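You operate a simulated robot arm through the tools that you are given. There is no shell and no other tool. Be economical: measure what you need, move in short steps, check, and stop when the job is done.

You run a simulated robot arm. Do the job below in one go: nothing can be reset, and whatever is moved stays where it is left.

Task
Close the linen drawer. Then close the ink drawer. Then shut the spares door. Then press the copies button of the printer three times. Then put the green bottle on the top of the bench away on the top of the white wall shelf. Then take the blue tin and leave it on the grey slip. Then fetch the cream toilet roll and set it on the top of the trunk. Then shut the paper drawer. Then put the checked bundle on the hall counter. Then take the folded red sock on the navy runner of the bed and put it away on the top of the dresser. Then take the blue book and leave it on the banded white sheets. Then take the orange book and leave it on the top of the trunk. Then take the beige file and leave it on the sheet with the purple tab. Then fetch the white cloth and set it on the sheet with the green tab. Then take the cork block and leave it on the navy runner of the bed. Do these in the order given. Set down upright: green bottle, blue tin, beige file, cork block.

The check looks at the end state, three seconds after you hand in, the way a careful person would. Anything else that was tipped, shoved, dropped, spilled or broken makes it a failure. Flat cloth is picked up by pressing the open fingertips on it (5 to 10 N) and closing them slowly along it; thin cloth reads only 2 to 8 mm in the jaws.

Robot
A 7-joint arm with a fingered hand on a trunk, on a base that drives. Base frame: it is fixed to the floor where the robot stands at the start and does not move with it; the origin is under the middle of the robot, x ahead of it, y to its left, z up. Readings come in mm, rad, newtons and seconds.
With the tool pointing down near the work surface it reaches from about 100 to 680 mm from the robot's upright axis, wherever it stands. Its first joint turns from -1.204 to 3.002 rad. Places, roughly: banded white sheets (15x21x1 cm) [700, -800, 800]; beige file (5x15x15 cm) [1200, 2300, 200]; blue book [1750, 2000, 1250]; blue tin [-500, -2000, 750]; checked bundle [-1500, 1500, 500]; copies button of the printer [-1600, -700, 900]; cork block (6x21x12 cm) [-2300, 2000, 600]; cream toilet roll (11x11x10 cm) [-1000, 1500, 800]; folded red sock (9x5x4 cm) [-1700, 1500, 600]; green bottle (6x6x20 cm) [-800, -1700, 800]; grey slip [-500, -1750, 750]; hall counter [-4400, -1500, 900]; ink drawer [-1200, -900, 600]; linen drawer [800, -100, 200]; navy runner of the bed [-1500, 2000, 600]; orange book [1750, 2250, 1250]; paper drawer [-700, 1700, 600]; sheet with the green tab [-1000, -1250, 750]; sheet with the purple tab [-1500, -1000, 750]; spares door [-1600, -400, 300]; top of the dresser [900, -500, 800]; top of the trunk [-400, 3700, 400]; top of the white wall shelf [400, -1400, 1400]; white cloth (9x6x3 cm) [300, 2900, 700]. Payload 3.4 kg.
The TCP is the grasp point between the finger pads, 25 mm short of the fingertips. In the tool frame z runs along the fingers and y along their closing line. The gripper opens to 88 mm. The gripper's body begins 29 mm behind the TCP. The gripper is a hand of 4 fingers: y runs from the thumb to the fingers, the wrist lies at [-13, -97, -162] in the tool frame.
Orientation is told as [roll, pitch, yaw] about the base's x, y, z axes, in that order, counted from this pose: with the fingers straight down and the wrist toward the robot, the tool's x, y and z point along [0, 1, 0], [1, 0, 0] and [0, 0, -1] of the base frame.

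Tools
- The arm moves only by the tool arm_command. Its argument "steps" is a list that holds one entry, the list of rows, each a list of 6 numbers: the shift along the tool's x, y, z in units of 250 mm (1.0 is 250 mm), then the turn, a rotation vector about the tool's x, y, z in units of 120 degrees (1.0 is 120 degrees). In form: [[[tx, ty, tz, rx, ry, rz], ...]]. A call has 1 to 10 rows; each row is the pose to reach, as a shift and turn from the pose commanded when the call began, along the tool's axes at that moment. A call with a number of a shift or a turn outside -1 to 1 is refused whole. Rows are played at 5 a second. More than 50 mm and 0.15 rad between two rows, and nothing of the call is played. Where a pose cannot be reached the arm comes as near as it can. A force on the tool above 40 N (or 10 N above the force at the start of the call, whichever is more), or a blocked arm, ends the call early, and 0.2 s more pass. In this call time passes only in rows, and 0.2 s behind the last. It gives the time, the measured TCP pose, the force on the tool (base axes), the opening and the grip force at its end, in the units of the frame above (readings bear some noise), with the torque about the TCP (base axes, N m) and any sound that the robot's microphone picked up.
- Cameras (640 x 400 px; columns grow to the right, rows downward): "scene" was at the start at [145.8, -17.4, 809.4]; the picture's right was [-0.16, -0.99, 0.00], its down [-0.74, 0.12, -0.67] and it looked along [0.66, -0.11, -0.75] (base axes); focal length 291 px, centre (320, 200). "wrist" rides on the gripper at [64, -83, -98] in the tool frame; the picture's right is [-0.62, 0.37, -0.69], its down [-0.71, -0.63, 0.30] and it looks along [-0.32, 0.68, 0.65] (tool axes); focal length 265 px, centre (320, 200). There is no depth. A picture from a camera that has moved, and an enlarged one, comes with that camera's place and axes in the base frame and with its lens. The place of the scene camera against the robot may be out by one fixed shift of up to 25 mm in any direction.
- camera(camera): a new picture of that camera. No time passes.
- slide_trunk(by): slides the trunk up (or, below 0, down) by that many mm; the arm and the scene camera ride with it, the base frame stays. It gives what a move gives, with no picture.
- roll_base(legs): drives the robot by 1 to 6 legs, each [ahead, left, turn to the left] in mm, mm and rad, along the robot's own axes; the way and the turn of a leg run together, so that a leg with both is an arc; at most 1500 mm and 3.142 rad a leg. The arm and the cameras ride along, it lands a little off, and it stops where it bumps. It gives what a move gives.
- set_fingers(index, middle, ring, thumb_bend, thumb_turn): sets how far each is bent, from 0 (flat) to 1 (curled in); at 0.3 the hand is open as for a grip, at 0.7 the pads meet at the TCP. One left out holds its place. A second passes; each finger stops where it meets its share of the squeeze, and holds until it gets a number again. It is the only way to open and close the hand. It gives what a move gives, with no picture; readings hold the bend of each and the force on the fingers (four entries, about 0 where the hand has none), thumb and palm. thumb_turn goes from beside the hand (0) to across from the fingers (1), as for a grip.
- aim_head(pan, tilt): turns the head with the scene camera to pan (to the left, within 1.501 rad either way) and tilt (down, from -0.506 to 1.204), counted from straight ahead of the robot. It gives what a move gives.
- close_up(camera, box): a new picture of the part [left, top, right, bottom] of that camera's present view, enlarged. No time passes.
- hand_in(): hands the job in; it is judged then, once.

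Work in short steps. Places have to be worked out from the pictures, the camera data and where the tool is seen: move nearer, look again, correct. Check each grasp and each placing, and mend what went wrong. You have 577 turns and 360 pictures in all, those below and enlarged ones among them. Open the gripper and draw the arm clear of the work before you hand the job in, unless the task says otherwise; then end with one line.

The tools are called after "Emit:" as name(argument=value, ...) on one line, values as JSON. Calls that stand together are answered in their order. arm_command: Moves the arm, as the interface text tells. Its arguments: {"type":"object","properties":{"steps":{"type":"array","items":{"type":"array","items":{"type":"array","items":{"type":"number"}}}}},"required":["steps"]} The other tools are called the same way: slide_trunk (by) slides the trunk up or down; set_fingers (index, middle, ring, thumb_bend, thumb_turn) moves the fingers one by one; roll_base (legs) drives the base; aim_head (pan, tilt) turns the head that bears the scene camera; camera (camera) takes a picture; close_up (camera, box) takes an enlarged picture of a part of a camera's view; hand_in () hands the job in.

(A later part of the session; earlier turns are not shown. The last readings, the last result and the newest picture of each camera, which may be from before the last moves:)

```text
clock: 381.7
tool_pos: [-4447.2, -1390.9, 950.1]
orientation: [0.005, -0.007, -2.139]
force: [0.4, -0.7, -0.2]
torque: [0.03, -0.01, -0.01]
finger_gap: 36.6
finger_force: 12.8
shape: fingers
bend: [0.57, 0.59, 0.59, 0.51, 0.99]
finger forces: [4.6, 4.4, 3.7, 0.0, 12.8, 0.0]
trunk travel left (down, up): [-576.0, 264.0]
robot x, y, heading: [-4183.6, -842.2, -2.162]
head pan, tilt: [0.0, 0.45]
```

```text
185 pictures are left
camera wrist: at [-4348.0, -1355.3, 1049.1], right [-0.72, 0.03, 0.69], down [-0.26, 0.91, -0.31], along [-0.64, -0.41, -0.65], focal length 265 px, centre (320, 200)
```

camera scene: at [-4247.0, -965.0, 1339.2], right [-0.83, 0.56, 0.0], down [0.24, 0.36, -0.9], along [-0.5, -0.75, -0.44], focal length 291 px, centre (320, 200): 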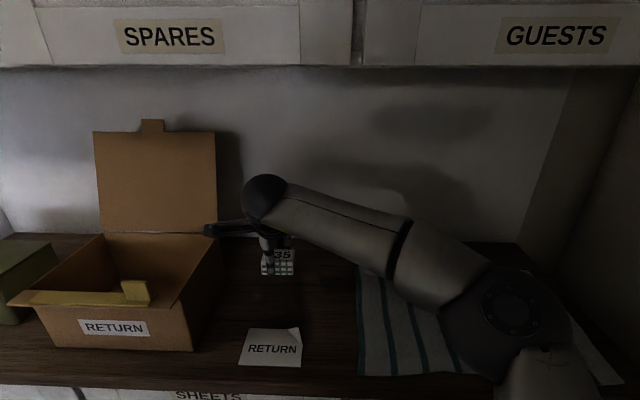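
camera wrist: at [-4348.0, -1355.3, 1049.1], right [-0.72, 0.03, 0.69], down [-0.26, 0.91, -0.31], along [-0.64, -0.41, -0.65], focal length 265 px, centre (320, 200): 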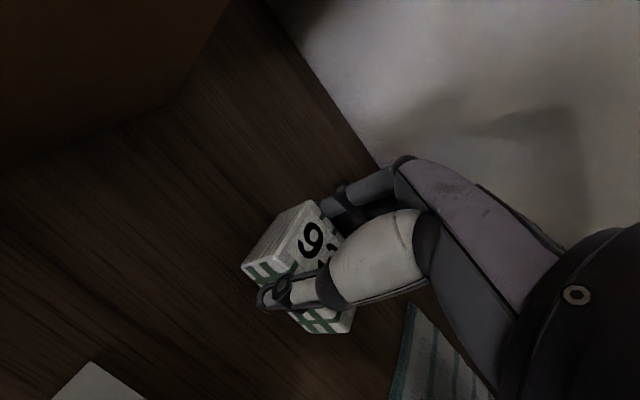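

Still above. I go down in small steps until contact.

Emit:
arm_command(steps=[[[0, 0, 0.02, 0, 0, 0], [0, 0, 0.04, 0, 0, 0], [0, 0, 0.056, 0, 0, 0], [0, 0, 0.068, 0, 0, 0]]])

Emit:
camera(camera="wrist")

```text
clock: 382.7
tool_pos: [-4445.5, -1392.1, 933.1]
orientation: [0.005, -0.005, -2.14]
force: [-1.3, -0.5, -1.2]
torque: [-0.03, -0.01, 0.01]
finger_gap: 36.8
finger_force: 12.5
shape: fingers
bend: [0.57, 0.59, 0.59, 0.51, 0.99]
finger forces: [4.6, 4.2, 3.7, 0.0, 12.7, 0.1]
trunk travel left (down, up): [-576.0, 264.0]
robot x, y, heading: [-4190.6, -845.3, -2.165]
head pan, tilt: [0.0, 0.45]
```

```text
184 pictures are left
camera wrist: at [-4348.2, -1355.7, 1031.9], right [-0.72, 0.03, 0.69], down [-0.26, 0.91, -0.31], along [-0.64, -0.41, -0.65], focal length 265 px, centre (320, 200)
```

wrist: 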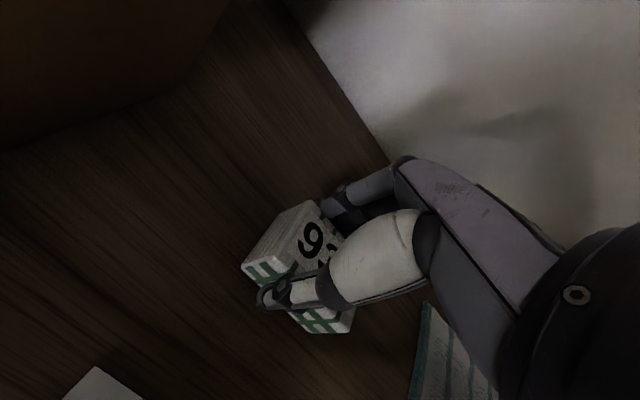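

No contact yet; I continue.

Emit:
arm_command(steps=[[[0, 0, 0.016, 0, 0, 0], [0, 0, 0.032, 0, 0, 0], [0, 0, 0.048, 0, 0, 0], [0, 0, 0.064, 0, 0, 0], [0, 0, 0.08, 0, 0, 0]]])

Emit:
close_up(camera="scene", box=[180, 150, 400, 300])

```text
clock: 383.9
tool_pos: [-4445.7, -1391.0, 918.8]
orientation: [0.012, -0.016, -2.14]
force: [-3.6, -5.9, 27.5]
torque: [-0.31, 0.32, 0.11]
finger_gap: 37.1
finger_force: 18.6
shape: fingers
bend: [0.57, 0.58, 0.58, 0.51, 0.99]
finger forces: [6.4, 11.9, 5.9, 0.0, 13.5, 0.0]
trunk travel left (down, up): [-576.0, 264.0]
robot x, y, heading: [-4186.2, -840.5, -2.157]
head pan, tilt: [0.0, 0.45]
```

```text
2.67 times, centred on (290, 225) of scene
camera zoom: at [-4245.1, -961.3, 1295.2], right [-0.83, 0.56, 0.0], down [0.24, 0.36, -0.9], along [-0.5, -0.75, -0.43], focal length 777 px, centre (400, 133)
```

zoom: 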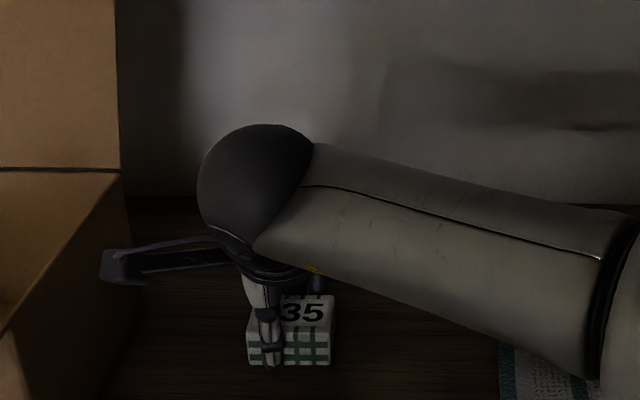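

Contact at about 921. I relieve 4 mm and release.

Emit:
arm_command(steps=[[[0, 0, -0.02, 0, 0, 0]]])

Emit:
set_fingers(index=0.35, middle=0.35, ring=0.35, thumb_bend=0.35)

Emit:
slide_trunk(by=100)

Emit:
camera(camera="wrist")

```text
clock: 384.3
tool_pos: [-4445.9, -1390.0, 919.3]
orientation: [0.004, -0.008, -2.139]
force: [-3.3, -4.2, 20.0]
torque: [-0.35, 0.39, 0.12]
finger_gap: 37.5
finger_force: 16.8
shape: fingers
bend: [0.57, 0.58, 0.58, 0.52, 0.99]
finger forces: [6.7, 8.8, 5.8, 0.1, 13.7, 0.1]
trunk travel left (down, up): [-576.0, 264.0]
robot x, y, heading: [-4187.2, -839.5, -2.161]
head pan, tilt: [0.0, 0.45]
```

```text
clock: 385.3
tool_pos: [-4446.9, -1392.0, 916.0]
orientation: [0.005, -0.004, -2.14]
force: [-0.4, -0.5, 0.0]
torque: [0.0, 0.0, 0.04]
finger_gap: 73.6
finger_force: 0.1
shape: fingers
bend: [0.35, 0.35, 0.35, 0.35, 0.98]
finger forces: [0.0, 0.0, 0.1, 0.0, 0.1, 0.0]
trunk travel left (down, up): [-576.0, 264.0]
robot x, y, heading: [-4182.8, -842.2, -2.161]
head pan, tilt: [0.0, 0.45]
```

```text
clock: 386.6
tool_pos: [-4446.6, -1392.5, 1017.4]
orientation: [0.004, -0.004, -2.139]
force: [-1.2, 0.2, 0.8]
torque: [0.01, -0.01, 0.0]
finger_gap: 74.0
finger_force: 0.1
shape: fingers
bend: [0.35, 0.35, 0.35, 0.35, 0.98]
finger forces: [0.0, 0.1, 0.1, 0.0, 0.0, 0.1]
trunk travel left (down, up): [-676.0, 164.0]
robot x, y, heading: [-4187.2, -840.4, -2.163]
head pan, tilt: [0.0, 0.45]
```

```text
182 pictures are left
camera wrist: at [-4348.5, -1356.2, 1116.6], right [-0.72, 0.03, 0.69], down [-0.26, 0.91, -0.31], along [-0.64, -0.41, -0.65], focal length 265 px, centre (320, 200)
```

wrist: 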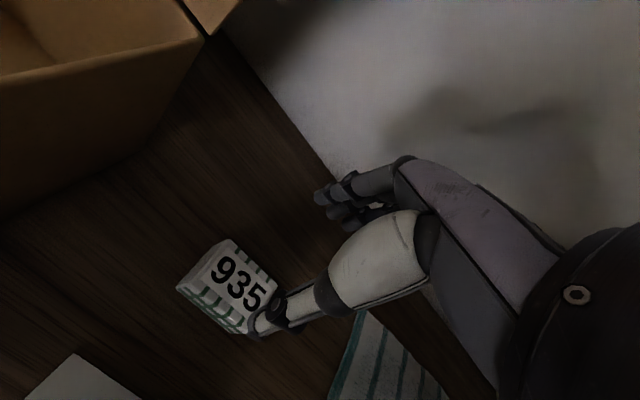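

The bundle rests on the hall counter. I withdraw and drive back through the doorway to the bed's left side for the red sock.

Emit:
roll_base(legs=[[-360, 0, 0], [0, 568, 0], [-1100, 0, 0], [-1120, 0, 0]])

Emit:
aim_head(pan=0.0, tilt=0.3)

Emit:
camera(camera="scene")

```text
clock: 402.2
tool_pos: [-2541.8, 409.4, 1018.4]
orientation: [0.005, -0.005, -2.162]
force: [0.7, -0.2, 0.4]
torque: [-0.01, -0.06, 0.0]
finger_gap: 73.7
finger_force: 0.1
shape: fingers
bend: [0.35, 0.35, 0.35, 0.35, 0.98]
finger forces: [0.0, 0.0, 0.0, 0.1, 0.0, 0.0]
trunk travel left (down, up): [-676.0, 164.0]
robot x, y, heading: [-2269.0, 954.0, -2.184]
head pan, tilt: [0.0, 0.45]
```

```text
clock: 402.9
tool_pos: [-2542.2, 410.2, 1017.9]
orientation: [0.004, -0.004, -2.162]
force: [-0.6, 0.7, -0.4]
torque: [0.03, -0.02, -0.03]
finger_gap: 73.8
finger_force: 0.0
shape: fingers
bend: [0.35, 0.35, 0.35, 0.35, 0.98]
finger forces: [0.0, 0.0, 0.0, 0.0, 0.0, 0.1]
trunk travel left (down, up): [-676.0, 164.0]
robot x, y, heading: [-2269.7, 955.2, -2.181]
head pan, tilt: [0.0, 0.3]
```

```text
181 pictures are left
camera scene: at [-2332.6, 831.6, 1408.2], right [-0.82, 0.58, 0.0], down [0.17, 0.24, -0.96], along [-0.55, -0.78, -0.3], focal length 291 px, centre (320, 200)
```

scene: 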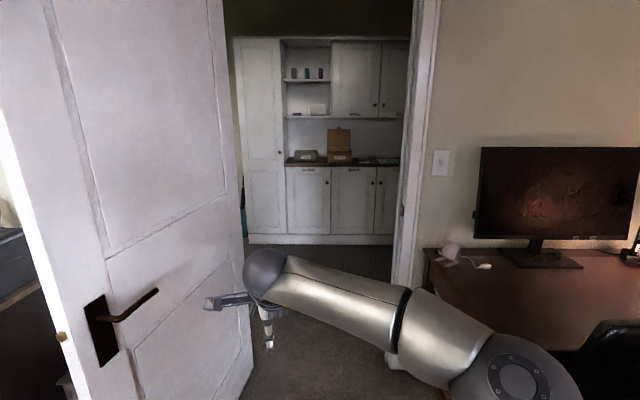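

Clear of the doorway. I turn right to face the bed again and approach the sock.

Emit:
roll_base(legs=[[0, 0, -3.135], [180, -170, 0]])

Emit:
aim_head(pan=0.0, tilt=0.6)

Emit:
camera(camera="scene")

Emit:
camera(camera="wrist")

```text
clock: 412.0
tool_pos: [-1756.4, 1553.3, 1017.8]
orientation: [0.005, -0.005, 0.994]
force: [0.2, 0.4, -0.7]
torque: [0.03, 0.06, -0.01]
finger_gap: 73.5
finger_force: 0.1
shape: fingers
bend: [0.35, 0.35, 0.35, 0.35, 0.98]
finger forces: [0.0, 0.0, 0.0, 0.1, 0.0, 0.1]
trunk travel left (down, up): [-676.0, 164.0]
robot x, y, heading: [-2022.9, 1004.8, 0.976]
head pan, tilt: [0.0, 0.3]
```

```text
clock: 412.8
tool_pos: [-1758.2, 1553.0, 1018.2]
orientation: [0.004, -0.005, 0.997]
force: [-0.4, -0.8, 0.7]
torque: [0.04, 0.0, 0.0]
finger_gap: 74.0
finger_force: 0.0
shape: fingers
bend: [0.35, 0.35, 0.35, 0.35, 0.98]
finger forces: [0.0, 0.0, 0.0, 0.1, 0.0, 0.0]
trunk travel left (down, up): [-676.0, 164.0]
robot x, y, heading: [-2024.6, 1003.4, 0.97]
head pan, tilt: [0.0, 0.6]
```

```text
180 pictures are left
camera scene: at [-1927.0, 1113.8, 1380.8], right [0.83, -0.56, 0.0], down [-0.32, -0.47, -0.83], along [0.46, 0.68, -0.56], focal length 291 px, centre (320, 200)
```

scene: 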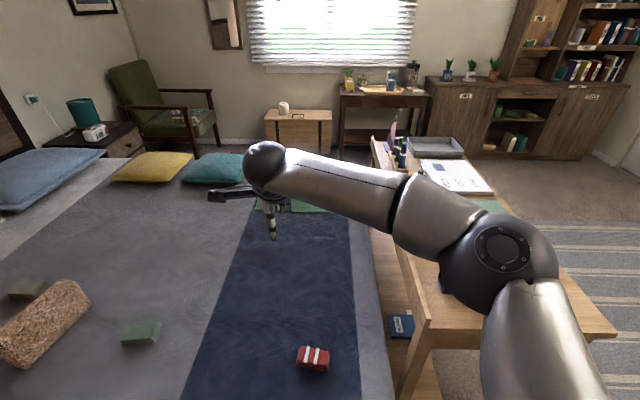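

```text
179 pictures are left
camera wrist: at [-1857.1, 1517.1, 1116.6], right [0.72, -0.03, 0.69], down [0.26, -0.92, -0.31], along [0.64, 0.4, -0.65], focal length 265 px, centre (320, 200)
```

wrist: 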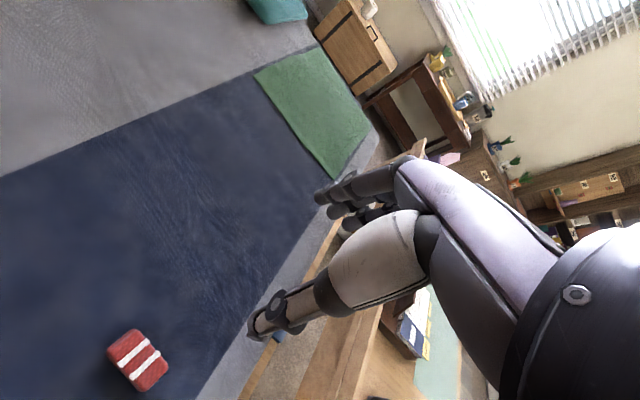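

Sock at about (-1737,1460), its long axis turned ~20° from my tool. I move above it, turning the hand 20°, and lower to look.

Emit:
arm_command(steps=[[[-0.09, -0.09, 0, 0, 0, 0.055], [-0.18, -0.18, 0, 0, 0, 0.11], [-0.272, -0.268, 0, 0, 0, 0.165]]])

Emit:
slide_trunk(by=-330)

Emit:
camera(camera="wrist")

Emit:
camera(camera="scene")

```text
clock: 413.6
tool_pos: [-1735.8, 1456.9, 1019.8]
orientation: [0.009, -0.003, 0.647]
force: [-0.5, -0.9, 0.6]
torque: [0.03, 0.01, -0.02]
finger_gap: 73.7
finger_force: 0.1
shape: fingers
bend: [0.35, 0.35, 0.35, 0.35, 0.98]
finger forces: [0.0, 0.0, 0.0, 0.0, 0.0, 0.1]
trunk travel left (down, up): [-676.0, 164.0]
robot x, y, heading: [-2022.7, 1004.6, 0.972]
head pan, tilt: [0.0, 0.6]
```

```text
clock: 416.9
tool_pos: [-1737.2, 1459.3, 687.9]
orientation: [0.005, -0.003, 0.65]
force: [-1.0, 0.7, 0.9]
torque: [-0.01, 0.03, 0.02]
finger_gap: 73.7
finger_force: 0.1
shape: fingers
bend: [0.35, 0.35, 0.35, 0.35, 0.98]
finger forces: [0.1, 0.1, 0.0, 0.1, 0.0, 0.0]
trunk travel left (down, up): [-346.0, 494.0]
robot x, y, heading: [-2022.5, 1002.7, 0.968]
head pan, tilt: [0.0, 0.6]
```

```text
178 pictures are left
camera wrist: at [-1842.8, 1459.4, 787.2], right [0.67, -0.28, 0.69], down [-0.07, -0.95, -0.31], along [0.74, 0.16, -0.65], focal length 265 px, centre (320, 200)
```

wrist: 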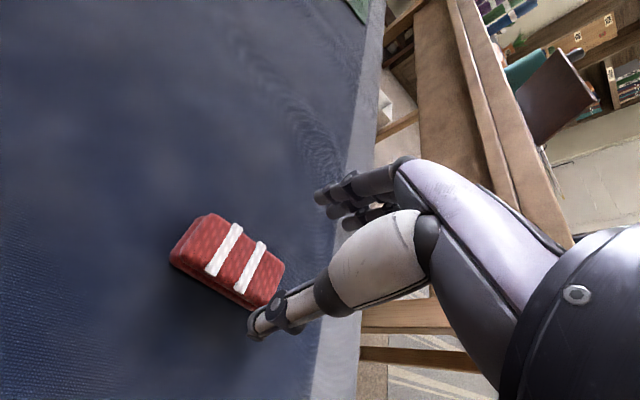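

```text
177 pictures are left
camera scene: at [-1927.0, 1113.8, 1050.8], right [0.83, -0.56, 0.0], down [-0.32, -0.47, -0.83], along [0.46, 0.68, -0.56], focal length 291 px, centre (320, 200)
```

scene: 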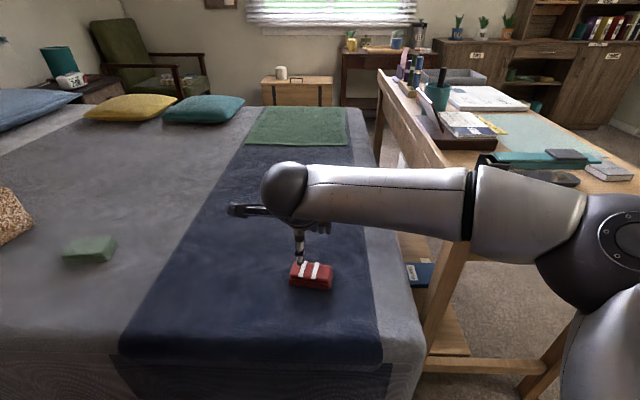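

The sock lies nearly centred under the hand, about 10° off. I correct and lower around it.

Emit:
arm_command(steps=[[[0.02, 0, 0, 0, 0, -0.04], [0.024, 0.008, 0, 0, 0, -0.08]]])

Emit:
slide_trunk(by=-88)

Emit:
camera(camera="wrist")

```text
clock: 417.5
tool_pos: [-1739.3, 1464.3, 687.7]
orientation: [0.003, -0.003, 0.819]
force: [0.5, -0.2, 0.2]
torque: [0.02, 0.01, 0.02]
finger_gap: 73.8
finger_force: 0.0
shape: fingers
bend: [0.35, 0.35, 0.35, 0.35, 0.98]
finger forces: [0.0, 0.0, 0.0, 0.0, 0.0, 0.0]
trunk travel left (down, up): [-346.0, 494.0]
robot x, y, heading: [-2023.9, 1003.6, 0.972]
head pan, tilt: [0.0, 0.6]
```

```text
clock: 418.7
tool_pos: [-1739.9, 1466.2, 600.8]
orientation: [0.007, -0.002, 0.816]
force: [0.2, 0.7, -0.5]
torque: [0.03, -0.01, -0.03]
finger_gap: 73.9
finger_force: 0.1
shape: fingers
bend: [0.35, 0.35, 0.35, 0.35, 0.98]
finger forces: [0.1, 0.0, 0.0, 0.1, 0.0, 0.1]
trunk travel left (down, up): [-258.0, 582.0]
robot x, y, heading: [-2025.0, 1001.1, 0.974]
head pan, tilt: [0.0, 0.6]
```

```text
176 pictures are left
camera wrist: at [-1843.2, 1447.7, 699.2], right [0.71, -0.16, 0.69], down [0.09, -0.95, -0.31], along [0.7, 0.28, -0.65], focal length 265 px, centre (320, 200)
```

wrist: 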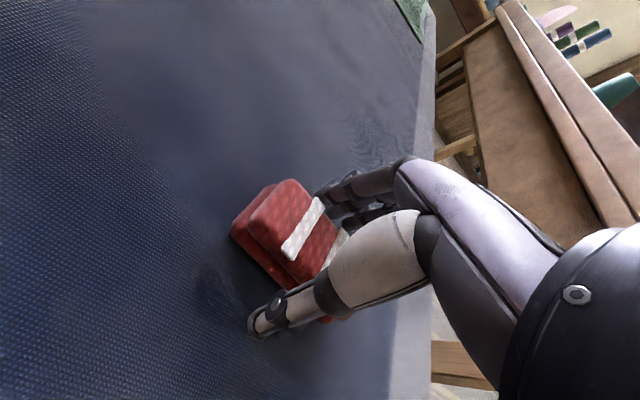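

The sock is between thumb and fingers. I close.

Emit:
set_fingers(index=0.6, middle=0.6, ring=0.6, thumb_bend=0.58)

Emit:
slide_trunk(by=40)

Emit:
camera(camera="wrist")

```text
clock: 419.7
tool_pos: [-1739.5, 1465.2, 601.4]
orientation: [0.007, -0.002, 0.816]
force: [-1.3, 0.1, 0.1]
torque: [-0.05, -0.02, 0.02]
finger_gap: 40.4
finger_force: 8.7
shape: fingers
bend: [0.54, 0.56, 0.56, 0.49, 0.99]
finger forces: [3.3, 3.1, 2.5, 0.0, 8.7, 0.1]
trunk travel left (down, up): [-258.0, 582.0]
robot x, y, heading: [-2021.0, 1007.3, 0.974]
head pan, tilt: [0.0, 0.6]
```

```text
clock: 420.5
tool_pos: [-1739.7, 1465.2, 640.5]
orientation: [0.007, -0.003, 0.816]
force: [0.4, -0.1, -0.5]
torque: [0.0, -0.01, 0.01]
finger_gap: 40.3
finger_force: 8.4
shape: fingers
bend: [0.54, 0.56, 0.56, 0.49, 0.99]
finger forces: [3.3, 3.1, 2.4, 0.0, 8.7, 0.0]
trunk travel left (down, up): [-298.0, 542.0]
robot x, y, heading: [-2025.5, 1003.6, 0.974]
head pan, tilt: [0.0, 0.6]
```

```text
175 pictures are left
camera wrist: at [-1843.0, 1447.8, 739.1], right [0.71, -0.16, 0.69], down [0.09, -0.95, -0.31], along [0.7, 0.28, -0.65], focal length 265 px, centre (320, 200)
```

wrist: 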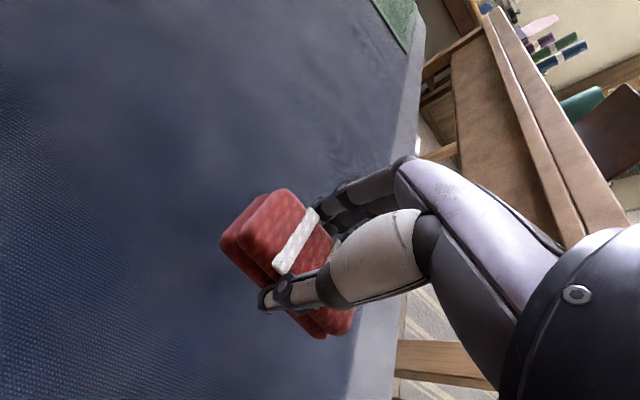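

The sock is held. I firm the grip, raise, back away and drive across the room to the dresser.

Emit:
set_fingers(index=0.64, middle=0.66, ring=0.66, thumb_bend=0.6)

Emit:
slide_trunk(by=330)

Emit:
roll_base(legs=[[-350, 0, 0], [0, 0, -1.568], [1100, 0, 0], [1000, 0, 0], [0, 620, 0]])

Emit:
aim_head(pan=0.0, tilt=0.35)

Emit:
camera(camera="scene")

```text
clock: 421.5
tool_pos: [-1739.4, 1465.1, 639.7]
orientation: [0.006, -0.003, 0.818]
force: [-0.3, 0.3, 0.0]
torque: [-0.02, 0.03, -0.01]
finger_gap: 40.3
finger_force: 13.2
shape: fingers
bend: [0.57, 0.59, 0.6, 0.47, 0.99]
finger forces: [4.1, 5.0, 4.0, 0.0, 13.4, 0.0]
trunk travel left (down, up): [-298.0, 542.0]
robot x, y, heading: [-2023.4, 999.9, 0.973]
head pan, tilt: [0.0, 0.6]
```

```text
clock: 424.8
tool_pos: [-1738.7, 1466.0, 970.6]
orientation: [0.007, -0.004, 0.816]
force: [-0.2, -0.7, 0.2]
torque: [0.02, -0.02, 0.03]
finger_gap: 40.2
finger_force: 13.8
shape: fingers
bend: [0.57, 0.59, 0.6, 0.47, 0.99]
finger forces: [4.2, 5.0, 4.0, 0.1, 13.5, 0.0]
trunk travel left (down, up): [-628.0, 212.0]
robot x, y, heading: [-2025.5, 1003.8, 0.971]
head pan, tilt: [0.0, 0.6]
```

```text
clock: 444.1
tool_pos: [320.8, -310.7, 970.3]
orientation: [0.004, -0.004, -0.788]
force: [-0.2, -0.4, -0.7]
torque: [-0.01, -0.02, 0.02]
finger_gap: 39.7
finger_force: 11.7
shape: fingers
bend: [0.57, 0.6, 0.6, 0.47, 0.99]
finger forces: [4.1, 4.8, 3.9, 0.0, 12.9, 0.0]
trunk travel left (down, up): [-628.0, 212.0]
robot x, y, heading: [-130.7, -12.6, -0.627]
head pan, tilt: [0.0, 0.6]
```

```text
clock: 444.9
tool_pos: [319.1, -309.9, 970.2]
orientation: [0.007, -0.005, -0.788]
force: [0.2, -0.2, -0.2]
torque: [0.01, 0.02, 0.03]
finger_gap: 39.6
finger_force: 12.9
shape: fingers
bend: [0.57, 0.6, 0.6, 0.47, 0.99]
finger forces: [4.0, 4.9, 3.8, 0.0, 12.7, 0.0]
trunk travel left (down, up): [-628.0, 212.0]
robot x, y, heading: [-134.5, -11.8, -0.628]
head pan, tilt: [0.0, 0.351]
```

```text
174 pictures are left
camera scene: at [1.7, -101.2, 1355.4], right [-0.59, -0.81, 0.0], down [-0.28, 0.2, -0.94], along [0.76, -0.55, -0.34], focal length 291 px, centre (320, 200)
```

scene: 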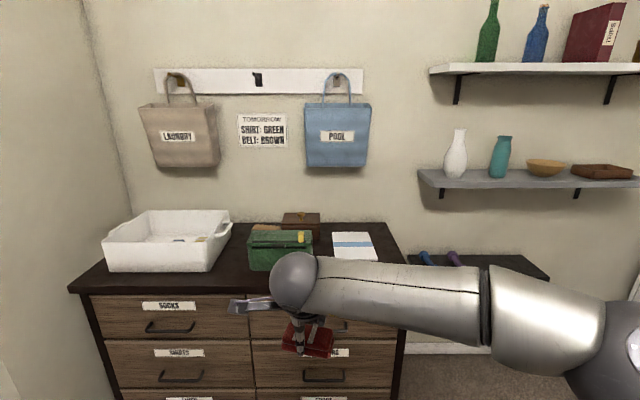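

The dresser top has a basket, green box and the banded sheets at the back right. A free strip lies in front of the sheets; I drive so the sock is above it.

Emit:
roll_base(legs=[[0, 0, 0.034], [430, -147, 0]])

Emit:
aim_head(pan=0.0, tilt=0.6)

Emit:
camera(camera="scene")

Emit:
camera(camera="wrist")

```text
clock: 448.1
tool_pos: [609.6, -662.9, 969.9]
orientation: [0.006, -0.004, -0.745]
force: [0.3, -0.4, 0.4]
torque: [-0.02, 0.03, 0.0]
finger_gap: 39.5
finger_force: 12.6
shape: fingers
bend: [0.57, 0.6, 0.6, 0.47, 0.99]
finger forces: [4.1, 4.8, 3.8, 0.1, 12.8, 0.0]
trunk travel left (down, up): [-628.0, 212.0]
robot x, y, heading: [149.0, -380.6, -0.588]
head pan, tilt: [0.0, 0.351]
```

```text
clock: 448.8
tool_pos: [608.7, -662.3, 970.7]
orientation: [0.007, -0.004, -0.747]
force: [0.2, 0.0, -0.7]
torque: [0.0, 0.01, -0.01]
finger_gap: 39.7
finger_force: 13.0
shape: fingers
bend: [0.57, 0.6, 0.6, 0.47, 0.99]
finger forces: [4.1, 4.7, 3.9, 0.1, 12.8, 0.1]
trunk travel left (down, up): [-628.0, 212.0]
robot x, y, heading: [145.6, -383.6, -0.59]
head pan, tilt: [0.0, 0.6]
```

```text
173 pictures are left
camera scene: at [279.6, -464.2, 1332.8], right [-0.56, -0.83, 0.0], down [-0.47, 0.31, -0.83], along [0.69, -0.46, -0.56], focal length 291 px, centre (320, 200)
```

scene: 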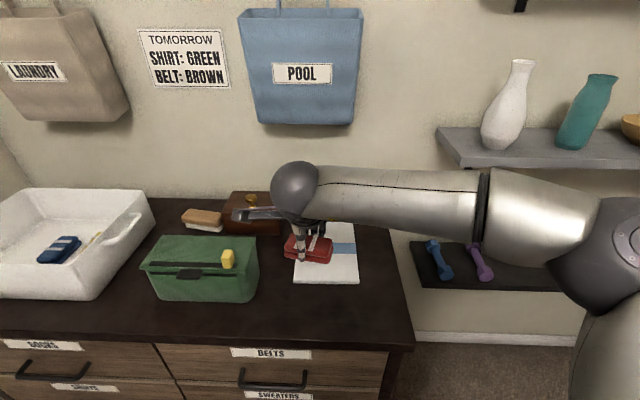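

```text
172 pictures are left
camera wrist: at [591.0, -559.8, 1069.1], right [-0.16, -0.71, 0.69], down [-0.95, -0.09, -0.31], along [0.29, -0.7, -0.65], focal length 265 px, centre (320, 200)
```

wrist: 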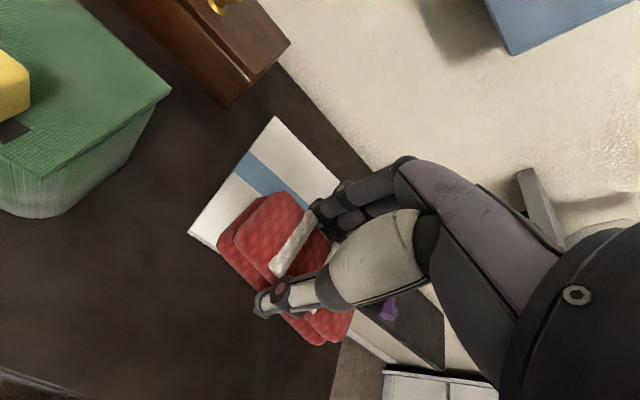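

The sheets' front edge is at u≈906 and the dresser's at ≈786. I back 38 mm so the sock fits in the strip, then lower.

Emit:
roll_base(legs=[[-38, 0, 0]])

Emit:
slide_trunk(by=-110)

Emit:
camera(camera="wrist")

Emit:
camera(camera="scene")

```text
clock: 449.7
tool_pos: [576.8, -641.6, 971.2]
orientation: [0.007, -0.005, -0.747]
force: [0.3, 0.8, -0.6]
torque: [0.0, -0.03, 0.02]
finger_gap: 39.8
finger_force: 12.8
shape: fingers
bend: [0.57, 0.6, 0.6, 0.47, 0.99]
finger forces: [4.1, 4.8, 3.8, 0.0, 12.8, 0.0]
trunk travel left (down, up): [-628.0, 212.0]
robot x, y, heading: [112.5, -357.4, -0.594]
head pan, tilt: [0.0, 0.6]
```

```text
clock: 451.1
tool_pos: [578.2, -642.3, 861.0]
orientation: [0.006, -0.002, -0.746]
force: [0.1, 0.1, -0.6]
torque: [-0.03, -0.03, -0.01]
finger_gap: 39.7
finger_force: 12.7
shape: fingers
bend: [0.57, 0.6, 0.6, 0.47, 0.99]
finger forces: [4.0, 4.8, 3.9, 0.0, 12.9, 0.0]
trunk travel left (down, up): [-518.0, 322.0]
robot x, y, heading: [114.0, -360.5, -0.589]
head pan, tilt: [0.0, 0.6]
```

```text
171 pictures are left
camera wrist: at [559.6, -538.4, 959.2], right [-0.16, -0.71, 0.69], down [-0.95, -0.1, -0.31], along [0.29, -0.7, -0.65], focal length 265 px, centre (320, 200)
```

wrist: 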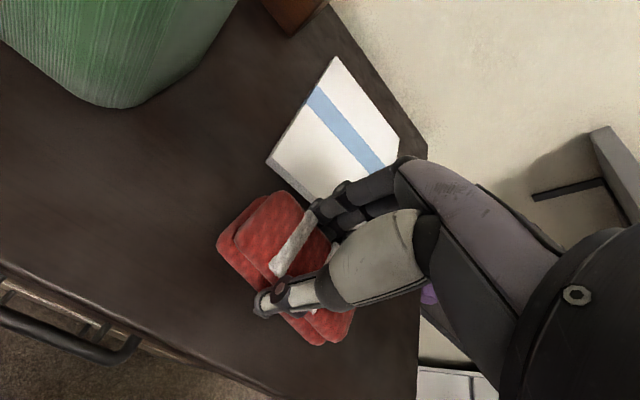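

```text
170 pictures are left
camera scene: at [248.1, -442.9, 1222.8], right [-0.56, -0.83, 0.0], down [-0.47, 0.32, -0.83], along [0.69, -0.46, -0.56], focal length 291 px, centre (320, 200)
```

scene: 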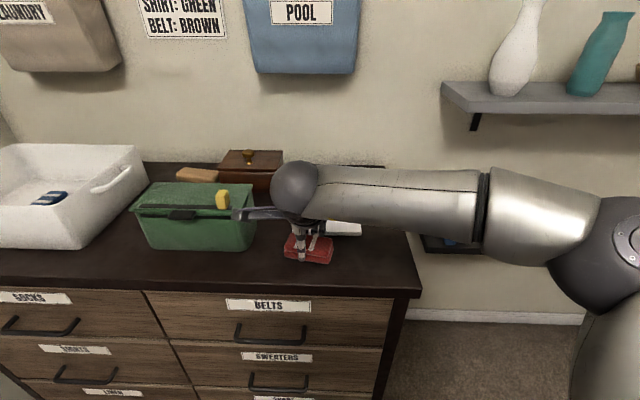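

Good clearance. I lower in small steps until contact.

Emit:
arm_command(steps=[[[0, 0, 0.02, 0, 0, 0], [0, 0, 0.04, 0, 0, 0], [0, 0, 0.056, 0, 0, 0], [0, 0, 0.068, 0, 0, 0]]])

```text
clock: 452.1
tool_pos: [578.7, -641.1, 844.1]
orientation: [0.007, -0.007, -0.747]
force: [0.3, 0.1, 0.5]
torque: [-0.02, 0.0, 0.0]
finger_gap: 39.5
finger_force: 13.0
shape: fingers
bend: [0.57, 0.6, 0.6, 0.47, 0.99]
finger forces: [4.1, 4.9, 3.8, 0.0, 12.9, 0.1]
trunk travel left (down, up): [-518.0, 322.0]
robot x, y, heading: [114.4, -358.7, -0.59]
head pan, tilt: [0.0, 0.6]
```

No contact yet; I continue in 3 mm steps.

Emit:
arm_command(steps=[[[0, 0, 0.012, 0, 0, 0], [0, 0, 0.024, 0, 0, 0], [0, 0, 0.036, 0, 0, 0]]])

Emit:
close_up(camera="scene", box=[220, 180, 400, 300])

```text
clock: 452.9
tool_pos: [578.1, -641.1, 838.0]
orientation: [0.009, -0.01, -0.748]
force: [4.1, -1.1, 12.8]
torque: [-0.04, -0.03, 0.06]
finger_gap: 39.6
finger_force: 15.1
shape: fingers
bend: [0.57, 0.6, 0.6, 0.48, 0.99]
finger forces: [5.2, 5.9, 4.9, 0.1, 14.5, 0.1]
trunk travel left (down, up): [-518.0, 322.0]
robot x, y, heading: [114.5, -363.8, -0.593]
head pan, tilt: [0.0, 0.6]
```

```text
3.33 times, centred on (310, 240) of scene
camera zoom: at [247.2, -442.1, 1223.2], right [-0.56, -0.83, 0.0], down [-0.47, 0.31, -0.83], along [0.69, -0.46, -0.56], focal length 971 px, centre (353, 67)
```

zoom: 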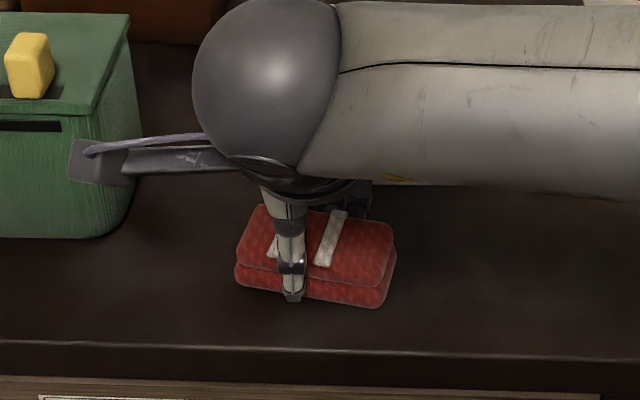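

Contact made. I release and lift away.

Emit:
set_fingers(index=0.42, middle=0.42, ring=0.42, thumb_bend=0.36)

Emit:
slide_trunk(by=130)

Emit:
camera(camera="wrist")

```text
clock: 453.9
tool_pos: [578.0, -641.3, 834.3]
orientation: [0.008, -0.002, -0.748]
force: [0.4, -0.7, 0.3]
torque: [0.03, -0.01, -0.04]
finger_gap: 65.2
finger_force: 0.1
shape: fingers
bend: [0.42, 0.42, 0.42, 0.36, 0.98]
finger forces: [0.1, 0.0, 0.0, 0.0, 0.0, 0.0]
trunk travel left (down, up): [-518.0, 322.0]
robot x, y, heading: [111.5, -363.3, -0.592]
head pan, tilt: [0.0, 0.6]
```

```text
clock: 455.5
tool_pos: [578.2, -641.9, 964.3]
orientation: [0.008, -0.004, -0.748]
force: [0.3, 0.2, 0.0]
torque: [0.0, 0.02, -0.02]
finger_gap: 65.4
finger_force: 0.1
shape: fingers
bend: [0.42, 0.42, 0.42, 0.36, 0.98]
finger forces: [0.0, 0.0, 0.0, 0.0, 0.0, 0.0]
trunk travel left (down, up): [-648.0, 192.0]
robot x, y, heading: [109.9, -361.4, -0.592]
head pan, tilt: [0.0, 0.6]
```

```text
168 pictures are left
camera wrist: at [559.7, -538.5, 1063.2], right [-0.16, -0.71, 0.69], down [-0.95, -0.1, -0.31], along [0.29, -0.7, -0.65], focal length 265 px, centre (320, 200)
```

wrist: 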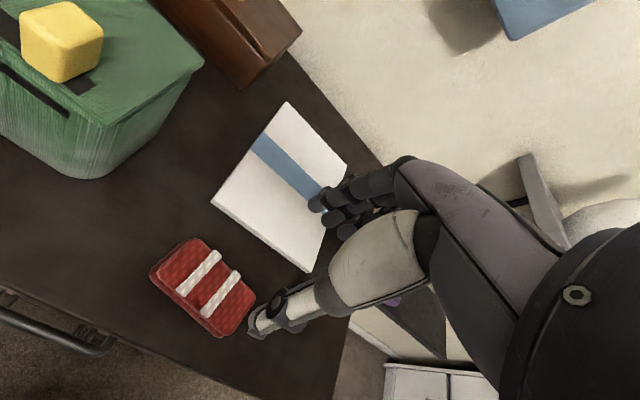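

The sock rests on the dresser. Next the blue book at the bookcase: I back off, turn left and drive along the room toward it.

Emit:
roll_base(legs=[[-330, 0, 0], [0, 0, 1.56], [1100, 0, 0], [500, 0, 0]])

Emit:
aim_head(pan=-0.35, tilt=0.1)

Emit:
camera(camera="scene")

```text
clock: 469.1
tool_pos: [1084.8, 1553.8, 964.1]
orientation: [0.007, -0.003, 0.782]
force: [0.4, -0.9, 0.7]
torque: [0.01, 0.01, -0.03]
finger_gap: 65.2
finger_force: 0.0
shape: fingers
bend: [0.42, 0.42, 0.42, 0.36, 0.98]
finger forces: [0.1, 0.1, 0.0, 0.0, 0.0, 0.1]
trunk travel left (down, up): [-648.0, 192.0]
robot x, y, heading: [787.2, 1100.4, 0.94]
head pan, tilt: [0.0, 0.6]
```

```text
clock: 470.1
tool_pos: [1084.9, 1553.2, 964.5]
orientation: [0.006, -0.003, 0.781]
force: [0.1, -0.4, -0.2]
torque: [0.01, 0.0, 0.0]
finger_gap: 65.0
finger_force: 0.0
shape: fingers
bend: [0.42, 0.42, 0.42, 0.36, 0.98]
finger forces: [0.0, 0.1, 0.0, 0.1, 0.1, 0.0]
trunk travel left (down, up): [-648.0, 192.0]
robot x, y, heading: [786.6, 1099.7, 0.937]
head pan, tilt: [-0.351, 0.099]
```

```text
167 pictures are left
camera scene: at [909.4, 1188.8, 1398.8], right [0.55, -0.83, 0.0], down [-0.08, -0.06, -0.99], along [0.83, 0.55, -0.1], focal length 291 px, centre (320, 200)
```

scene: 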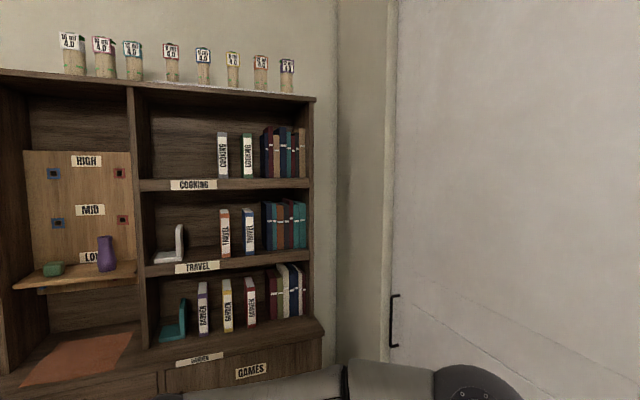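

I see the bookcase. I zoom in on the shelves.

Emit:
close_up(camera="scene", box=[140, 110, 320, 350])

```text
1.67 times, centred on (230, 230) of scene
camera zoom: at [909.4, 1188.8, 1398.8], right [0.55, -0.83, 0.0], down [-0.08, -0.06, -0.99], along [0.83, 0.55, -0.1], focal length 486 px, centre (470, 150)
```

zoom: 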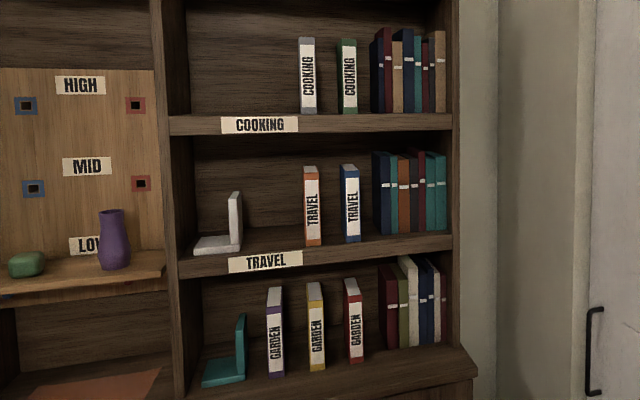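

Orange and blue TRAVEL books stand with gaps on the middle shelf. I'll grasp the blue one by its spine with the hand pointing forward. I reorient the hand here in free space.

Emit:
arm_command(steps=[[[0, 0, 0, 0, 0, -0.045], [0, 0, 0, 0, 0, -0.09]]])

Emit:
arm_command(steps=[[[0, 0, 0, -0.041, 0.041, 0.041], [0, 0, 0, -0.082, 0.082, 0.082], [0, 0, 0, -0.123, 0.123, 0.123], [0, 0, 0, -0.164, 0.164, 0.164], [0, 0, 0, -0.205, 0.205, 0.205], [0, 0, 0, -0.246, 0.246, 0.246], [0, 0, 0, -0.287, 0.287, 0.287]]])

Emit:
arm_command(steps=[[[0, 0, 0, -0.041, 0.041, 0.041], [0, 0, 0, -0.082, 0.082, 0.082], [0, 0, 0, -0.123, 0.123, 0.123], [0, 0, 0, -0.164, 0.164, 0.164], [0, 0, 0, -0.205, 0.205, 0.205], [0, 0, 0, -0.246, 0.246, 0.246], [0, 0, 0, -0.287, 0.287, 0.287]]])

Emit:
slide_trunk(by=180)

Emit:
roll_base(legs=[[0, 0, 0.03], [500, -230, 0]])

Emit:
aim_head(pan=-0.1, tilt=0.35)

Emit:
camera(camera="scene")

Emit:
camera(camera="wrist")

```text
clock: 470.7
tool_pos: [1084.6, 1553.2, 965.2]
orientation: [0.006, -0.004, 0.971]
force: [-0.3, 0.1, 0.0]
torque: [0.02, 0.02, 0.02]
finger_gap: 65.1
finger_force: 0.0
shape: fingers
bend: [0.42, 0.42, 0.42, 0.36, 0.98]
finger forces: [0.1, 0.1, 0.0, 0.1, 0.0, 0.0]
trunk travel left (down, up): [-648.0, 192.0]
robot x, y, heading: [785.7, 1104.8, 0.938]
head pan, tilt: [-0.351, 0.099]
```

```text
clock: 472.3
tool_pos: [1085.3, 1553.5, 965.2]
orientation: [0.788, -0.341, 0.187]
force: [0.3, -1.0, -0.2]
torque: [0.0, 0.01, 0.0]
finger_gap: 65.3
finger_force: 0.0
shape: fingers
bend: [0.42, 0.42, 0.42, 0.36, 0.98]
finger forces: [0.0, 0.0, 0.0, 0.0, 0.0, 0.0]
trunk travel left (down, up): [-648.0, 192.0]
robot x, y, heading: [782.6, 1103.2, 0.94]
head pan, tilt: [-0.351, 0.099]
```

```text
clock: 473.9
tool_pos: [1085.7, 1554.7, 964.2]
orientation: [1.568, -0.001, -0.594]
force: [-0.2, -0.3, 0.9]
torque: [0.04, 0.0, 0.04]
finger_gap: 65.2
finger_force: 0.1
shape: fingers
bend: [0.42, 0.42, 0.42, 0.36, 0.98]
finger forces: [0.1, 0.0, 0.0, 0.0, 0.0, 0.0]
trunk travel left (down, up): [-648.0, 192.0]
robot x, y, heading: [779.3, 1104.6, 0.935]
head pan, tilt: [-0.351, 0.099]
```

```text
clock: 475.9
tool_pos: [1084.9, 1553.3, 1145.5]
orientation: [1.57, -0.001, -0.593]
force: [-0.5, -0.1, -0.6]
torque: [-0.03, 0.01, -0.01]
finger_gap: 65.4
finger_force: 0.2
shape: fingers
bend: [0.42, 0.42, 0.42, 0.36, 0.98]
finger forces: [0.0, 0.1, 0.0, 0.0, 0.1, 0.0]
trunk travel left (down, up): [-828.0, 12.0]
robot x, y, heading: [784.7, 1099.9, 0.941]
head pan, tilt: [-0.351, 0.099]
```

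```text
clock: 479.4
tool_pos: [1536.9, 1846.8, 1144.9]
orientation: [1.569, 0.0, -0.56]
force: [-0.4, 0.6, 0.2]
torque: [-0.01, -0.01, -0.01]
finger_gap: 65.1
finger_force: 0.2
shape: fingers
bend: [0.42, 0.42, 0.42, 0.36, 0.98]
finger forces: [0.1, 0.1, 0.0, 0.0, 0.0, 0.0]
trunk travel left (down, up): [-828.0, 12.0]
robot x, y, heading: [1249.0, 1388.0, 0.97]
head pan, tilt: [-0.351, 0.099]
```

```text
clock: 480.2
tool_pos: [1536.7, 1847.0, 1144.9]
orientation: [1.568, 0.0, -0.558]
force: [-0.6, 0.0, 0.3]
torque: [-0.01, 0.04, -0.03]
finger_gap: 65.3
finger_force: 0.0
shape: fingers
bend: [0.42, 0.42, 0.42, 0.36, 0.98]
finger forces: [0.0, 0.0, 0.0, 0.0, 0.1, 0.0]
trunk travel left (down, up): [-828.0, 12.0]
robot x, y, heading: [1251.7, 1384.7, 0.977]
head pan, tilt: [-0.099, 0.351]
```

```text
165 pictures are left
camera scene: at [1358.4, 1493.5, 1555.6], right [0.77, -0.64, 0.0], down [-0.22, -0.26, -0.94], along [0.6, 0.72, -0.34], focal length 291 px, centre (320, 200)
```

scene: 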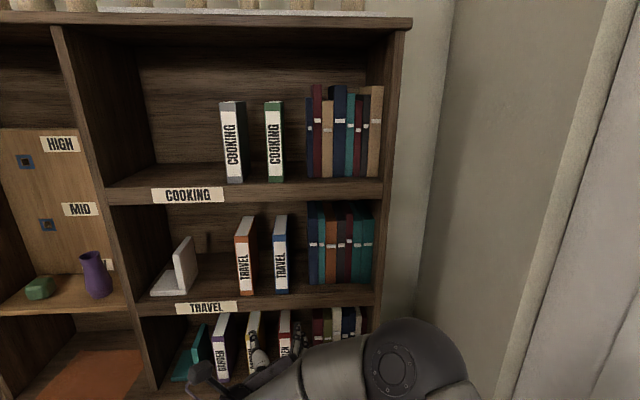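

```text
164 pictures are left
camera wrist: at [1413.1, 1807.9, 1209.5], right [-0.05, -0.78, -0.62], down [-0.37, 0.59, -0.72], along [0.93, 0.19, -0.32], focal length 265 px, centre (320, 200)
```

wrist: 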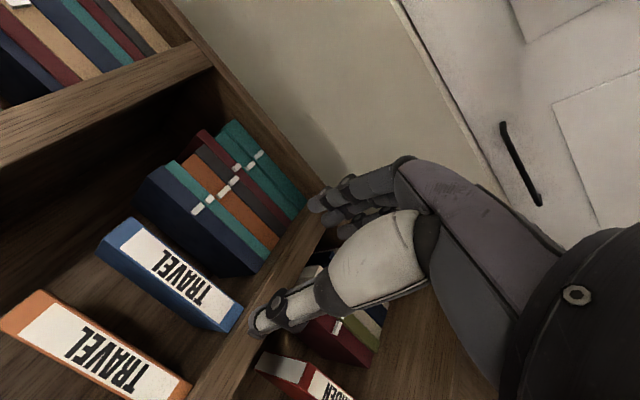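

Blue book's spine is at u≈238, v≈2632, z 1058–1270, right in line with the hand. I narrow the opening to about 56 mm, straighten slightly, and drive nearer.

Emit:
set_fingers(index=0.46, middle=0.46, ring=0.46, thumb_bend=0.41)

Emit:
arm_command(steps=[[[0.06, 0, 0, -0.019, 0, 0]]])

Emit:
roll_base(legs=[[150, 0, 0]])

Emit:
camera(camera="wrist")

Emit:
camera(camera="scene")

```text
clock: 481.2
tool_pos: [1535.7, 1847.6, 1144.7]
orientation: [1.569, -0.002, -0.557]
force: [0.7, 0.8, -1.2]
torque: [-0.02, 0.01, -0.01]
finger_gap: 56.4
finger_force: 0.0
shape: fingers
bend: [0.46, 0.46, 0.46, 0.41, 0.99]
finger forces: [0.0, 0.0, 0.1, 0.0, 0.0, 0.0]
trunk travel left (down, up): [-828.0, 12.0]
robot x, y, heading: [1252.9, 1388.1, 0.972]
head pan, tilt: [-0.099, 0.351]
```

```text
clock: 481.6
tool_pos: [1537.4, 1846.2, 1160.0]
orientation: [1.568, -0.001, -0.597]
force: [-0.2, -0.1, 0.1]
torque: [0.02, -0.02, -0.02]
finger_gap: 56.2
finger_force: 0.0
shape: fingers
bend: [0.46, 0.46, 0.46, 0.41, 0.99]
finger forces: [0.0, 0.1, 0.0, 0.0, 0.1, 0.0]
trunk travel left (down, up): [-828.0, 12.0]
robot x, y, heading: [1252.9, 1386.3, 0.971]
head pan, tilt: [-0.099, 0.351]
```

```text
clock: 482.9
tool_pos: [1620.4, 1972.4, 1159.3]
orientation: [1.569, -0.002, -0.597]
force: [0.1, -0.3, 0.7]
torque: [0.01, 0.01, 0.03]
finger_gap: 56.4
finger_force: 0.1
shape: fingers
bend: [0.46, 0.46, 0.46, 0.41, 0.99]
finger forces: [0.0, 0.0, 0.0, 0.0, 0.0, 0.0]
trunk travel left (down, up): [-828.0, 12.0]
robot x, y, heading: [1339.0, 1509.4, 0.975]
head pan, tilt: [-0.099, 0.351]
```

```text
163 pictures are left
camera wrist: at [1496.5, 1937.9, 1224.1], right [-0.08, -0.78, -0.62], down [-0.35, 0.6, -0.72], along [0.93, 0.16, -0.32], focal length 265 px, centre (320, 200)
```

wrist: 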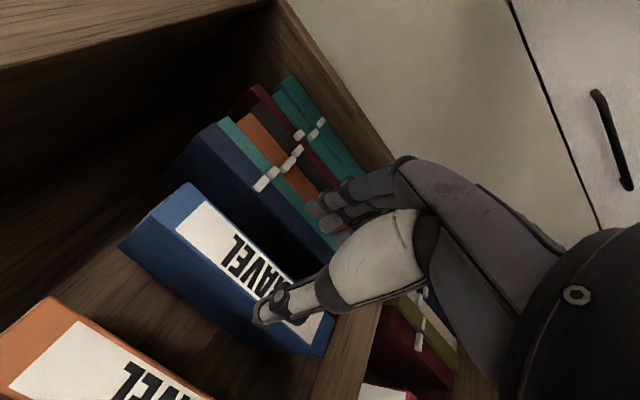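

```text
162 pictures are left
camera scene: at [1443.5, 1619.0, 1555.5], right [0.77, -0.64, 0.0], down [-0.22, -0.26, -0.94], along [0.6, 0.72, -0.34], focal length 291 px, centre (320, 200)
```

scene: 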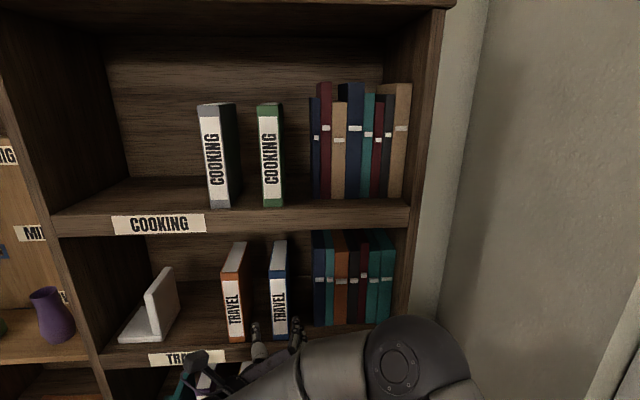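

Aligned: book at u≈242, TCP u≈238. I advance 75 mm along the fingers and check.

Emit:
arm_command(steps=[[[0, 0.012, 0.08, 0, 0, 0], [0, 0.012, 0.16, 0, 0, 0], [0, 0.012, 0.24, 0, 0, 0], [0, 0.012, 0.3, 0, 0, 0]]])

Emit:
camera(camera="wrist")

Emit:
close_up(camera="scene", box=[180, 200, 420, 400])

```text
clock: 483.9
tool_pos: [1665.2, 2033.4, 1159.1]
orientation: [1.57, -0.002, -0.597]
force: [-0.4, 0.2, 0.8]
torque: [-0.02, 0.02, -0.01]
finger_gap: 56.2
finger_force: 0.0
shape: fingers
bend: [0.46, 0.46, 0.46, 0.41, 0.99]
finger forces: [0.0, 0.0, 0.0, 0.0, 0.1, 0.1]
trunk travel left (down, up): [-828.0, 12.0]
robot x, y, heading: [1340.8, 1509.1, 0.976]
head pan, tilt: [-0.099, 0.351]
```

```text
161 pictures are left
camera wrist: at [1541.6, 1998.1, 1223.5], right [-0.08, -0.78, -0.62], down [-0.35, 0.6, -0.72], along [0.93, 0.16, -0.32], focal length 265 px, centre (320, 200)
```

wrist: 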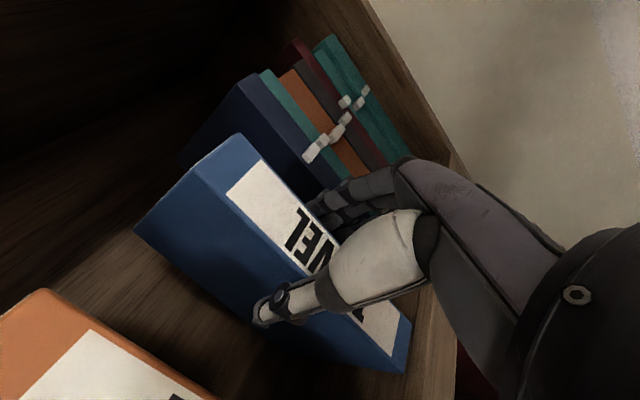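

```text
2.00 times, centred on (300, 300) of scene
camera zoom: at [1443.6, 1619.4, 1555.5], right [0.77, -0.64, 0.0], down [-0.22, -0.26, -0.94], along [0.6, 0.72, -0.34], focal length 583 px, centre (360, 0)
```

zoom: 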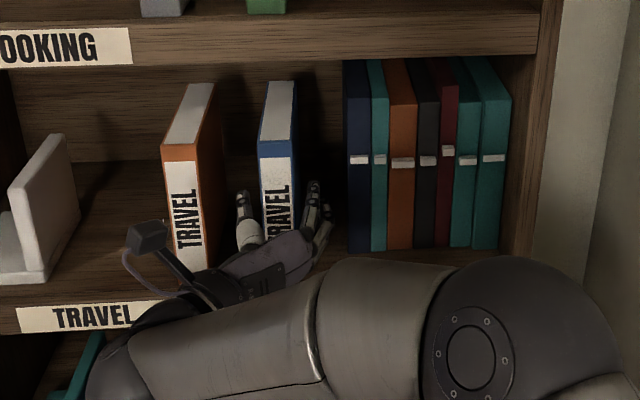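

The fingers straddle the spine. I advance 25 mm more and close.

Emit:
arm_command(steps=[[[0, 0, 0.05, 0, 0, 0], [0, 0, 0.1, 0, 0, 0]]])

Emit:
set_fingers(index=0.62, middle=0.62, ring=0.62, thumb_bend=0.58)

Emit:
camera(camera="wrist")

```text
clock: 484.5
tool_pos: [1680.8, 2053.3, 1159.3]
orientation: [1.568, -0.001, -0.596]
force: [-1.7, -0.4, -0.3]
torque: [0.0, -0.04, -0.01]
finger_gap: 56.6
finger_force: 0.0
shape: fingers
bend: [0.46, 0.46, 0.46, 0.41, 0.99]
finger forces: [0.0, 0.0, 0.1, 0.0, 0.0, 0.0]
trunk travel left (down, up): [-828.0, 12.0]
robot x, y, heading: [1336.0, 1510.4, 0.971]
head pan, tilt: [-0.099, 0.351]
```

```text
clock: 485.5
tool_pos: [1680.2, 2050.8, 1159.8]
orientation: [1.569, -0.001, -0.598]
force: [1.9, -0.3, 0.2]
torque: [-0.06, -0.02, -0.06]
finger_gap: 29.0
finger_force: 5.0
shape: fingers
bend: [0.59, 0.59, 0.59, 0.53, 1.0]
finger forces: [1.7, 2.0, 1.7, 0.0, 4.3, 0.1]
trunk travel left (down, up): [-828.0, 12.0]
robot x, y, heading: [1334.4, 1514.4, 0.974]
head pan, tilt: [-0.099, 0.351]
```

```text
159 pictures are left
camera wrist: at [1555.5, 2018.2, 1223.7], right [-0.08, -0.78, -0.62], down [-0.35, 0.6, -0.72], along [0.93, 0.16, -0.32], focal length 265 px, centre (320, 200)
```

wrist: 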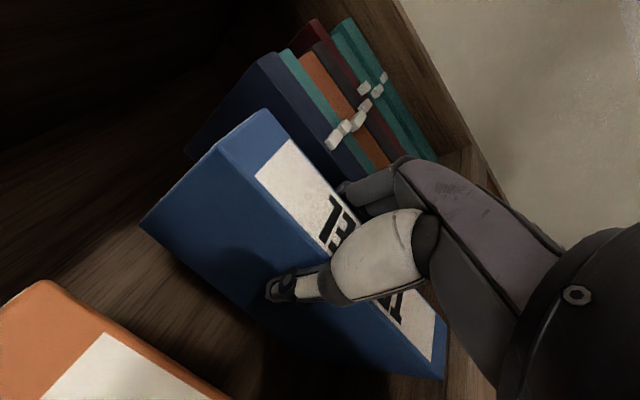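

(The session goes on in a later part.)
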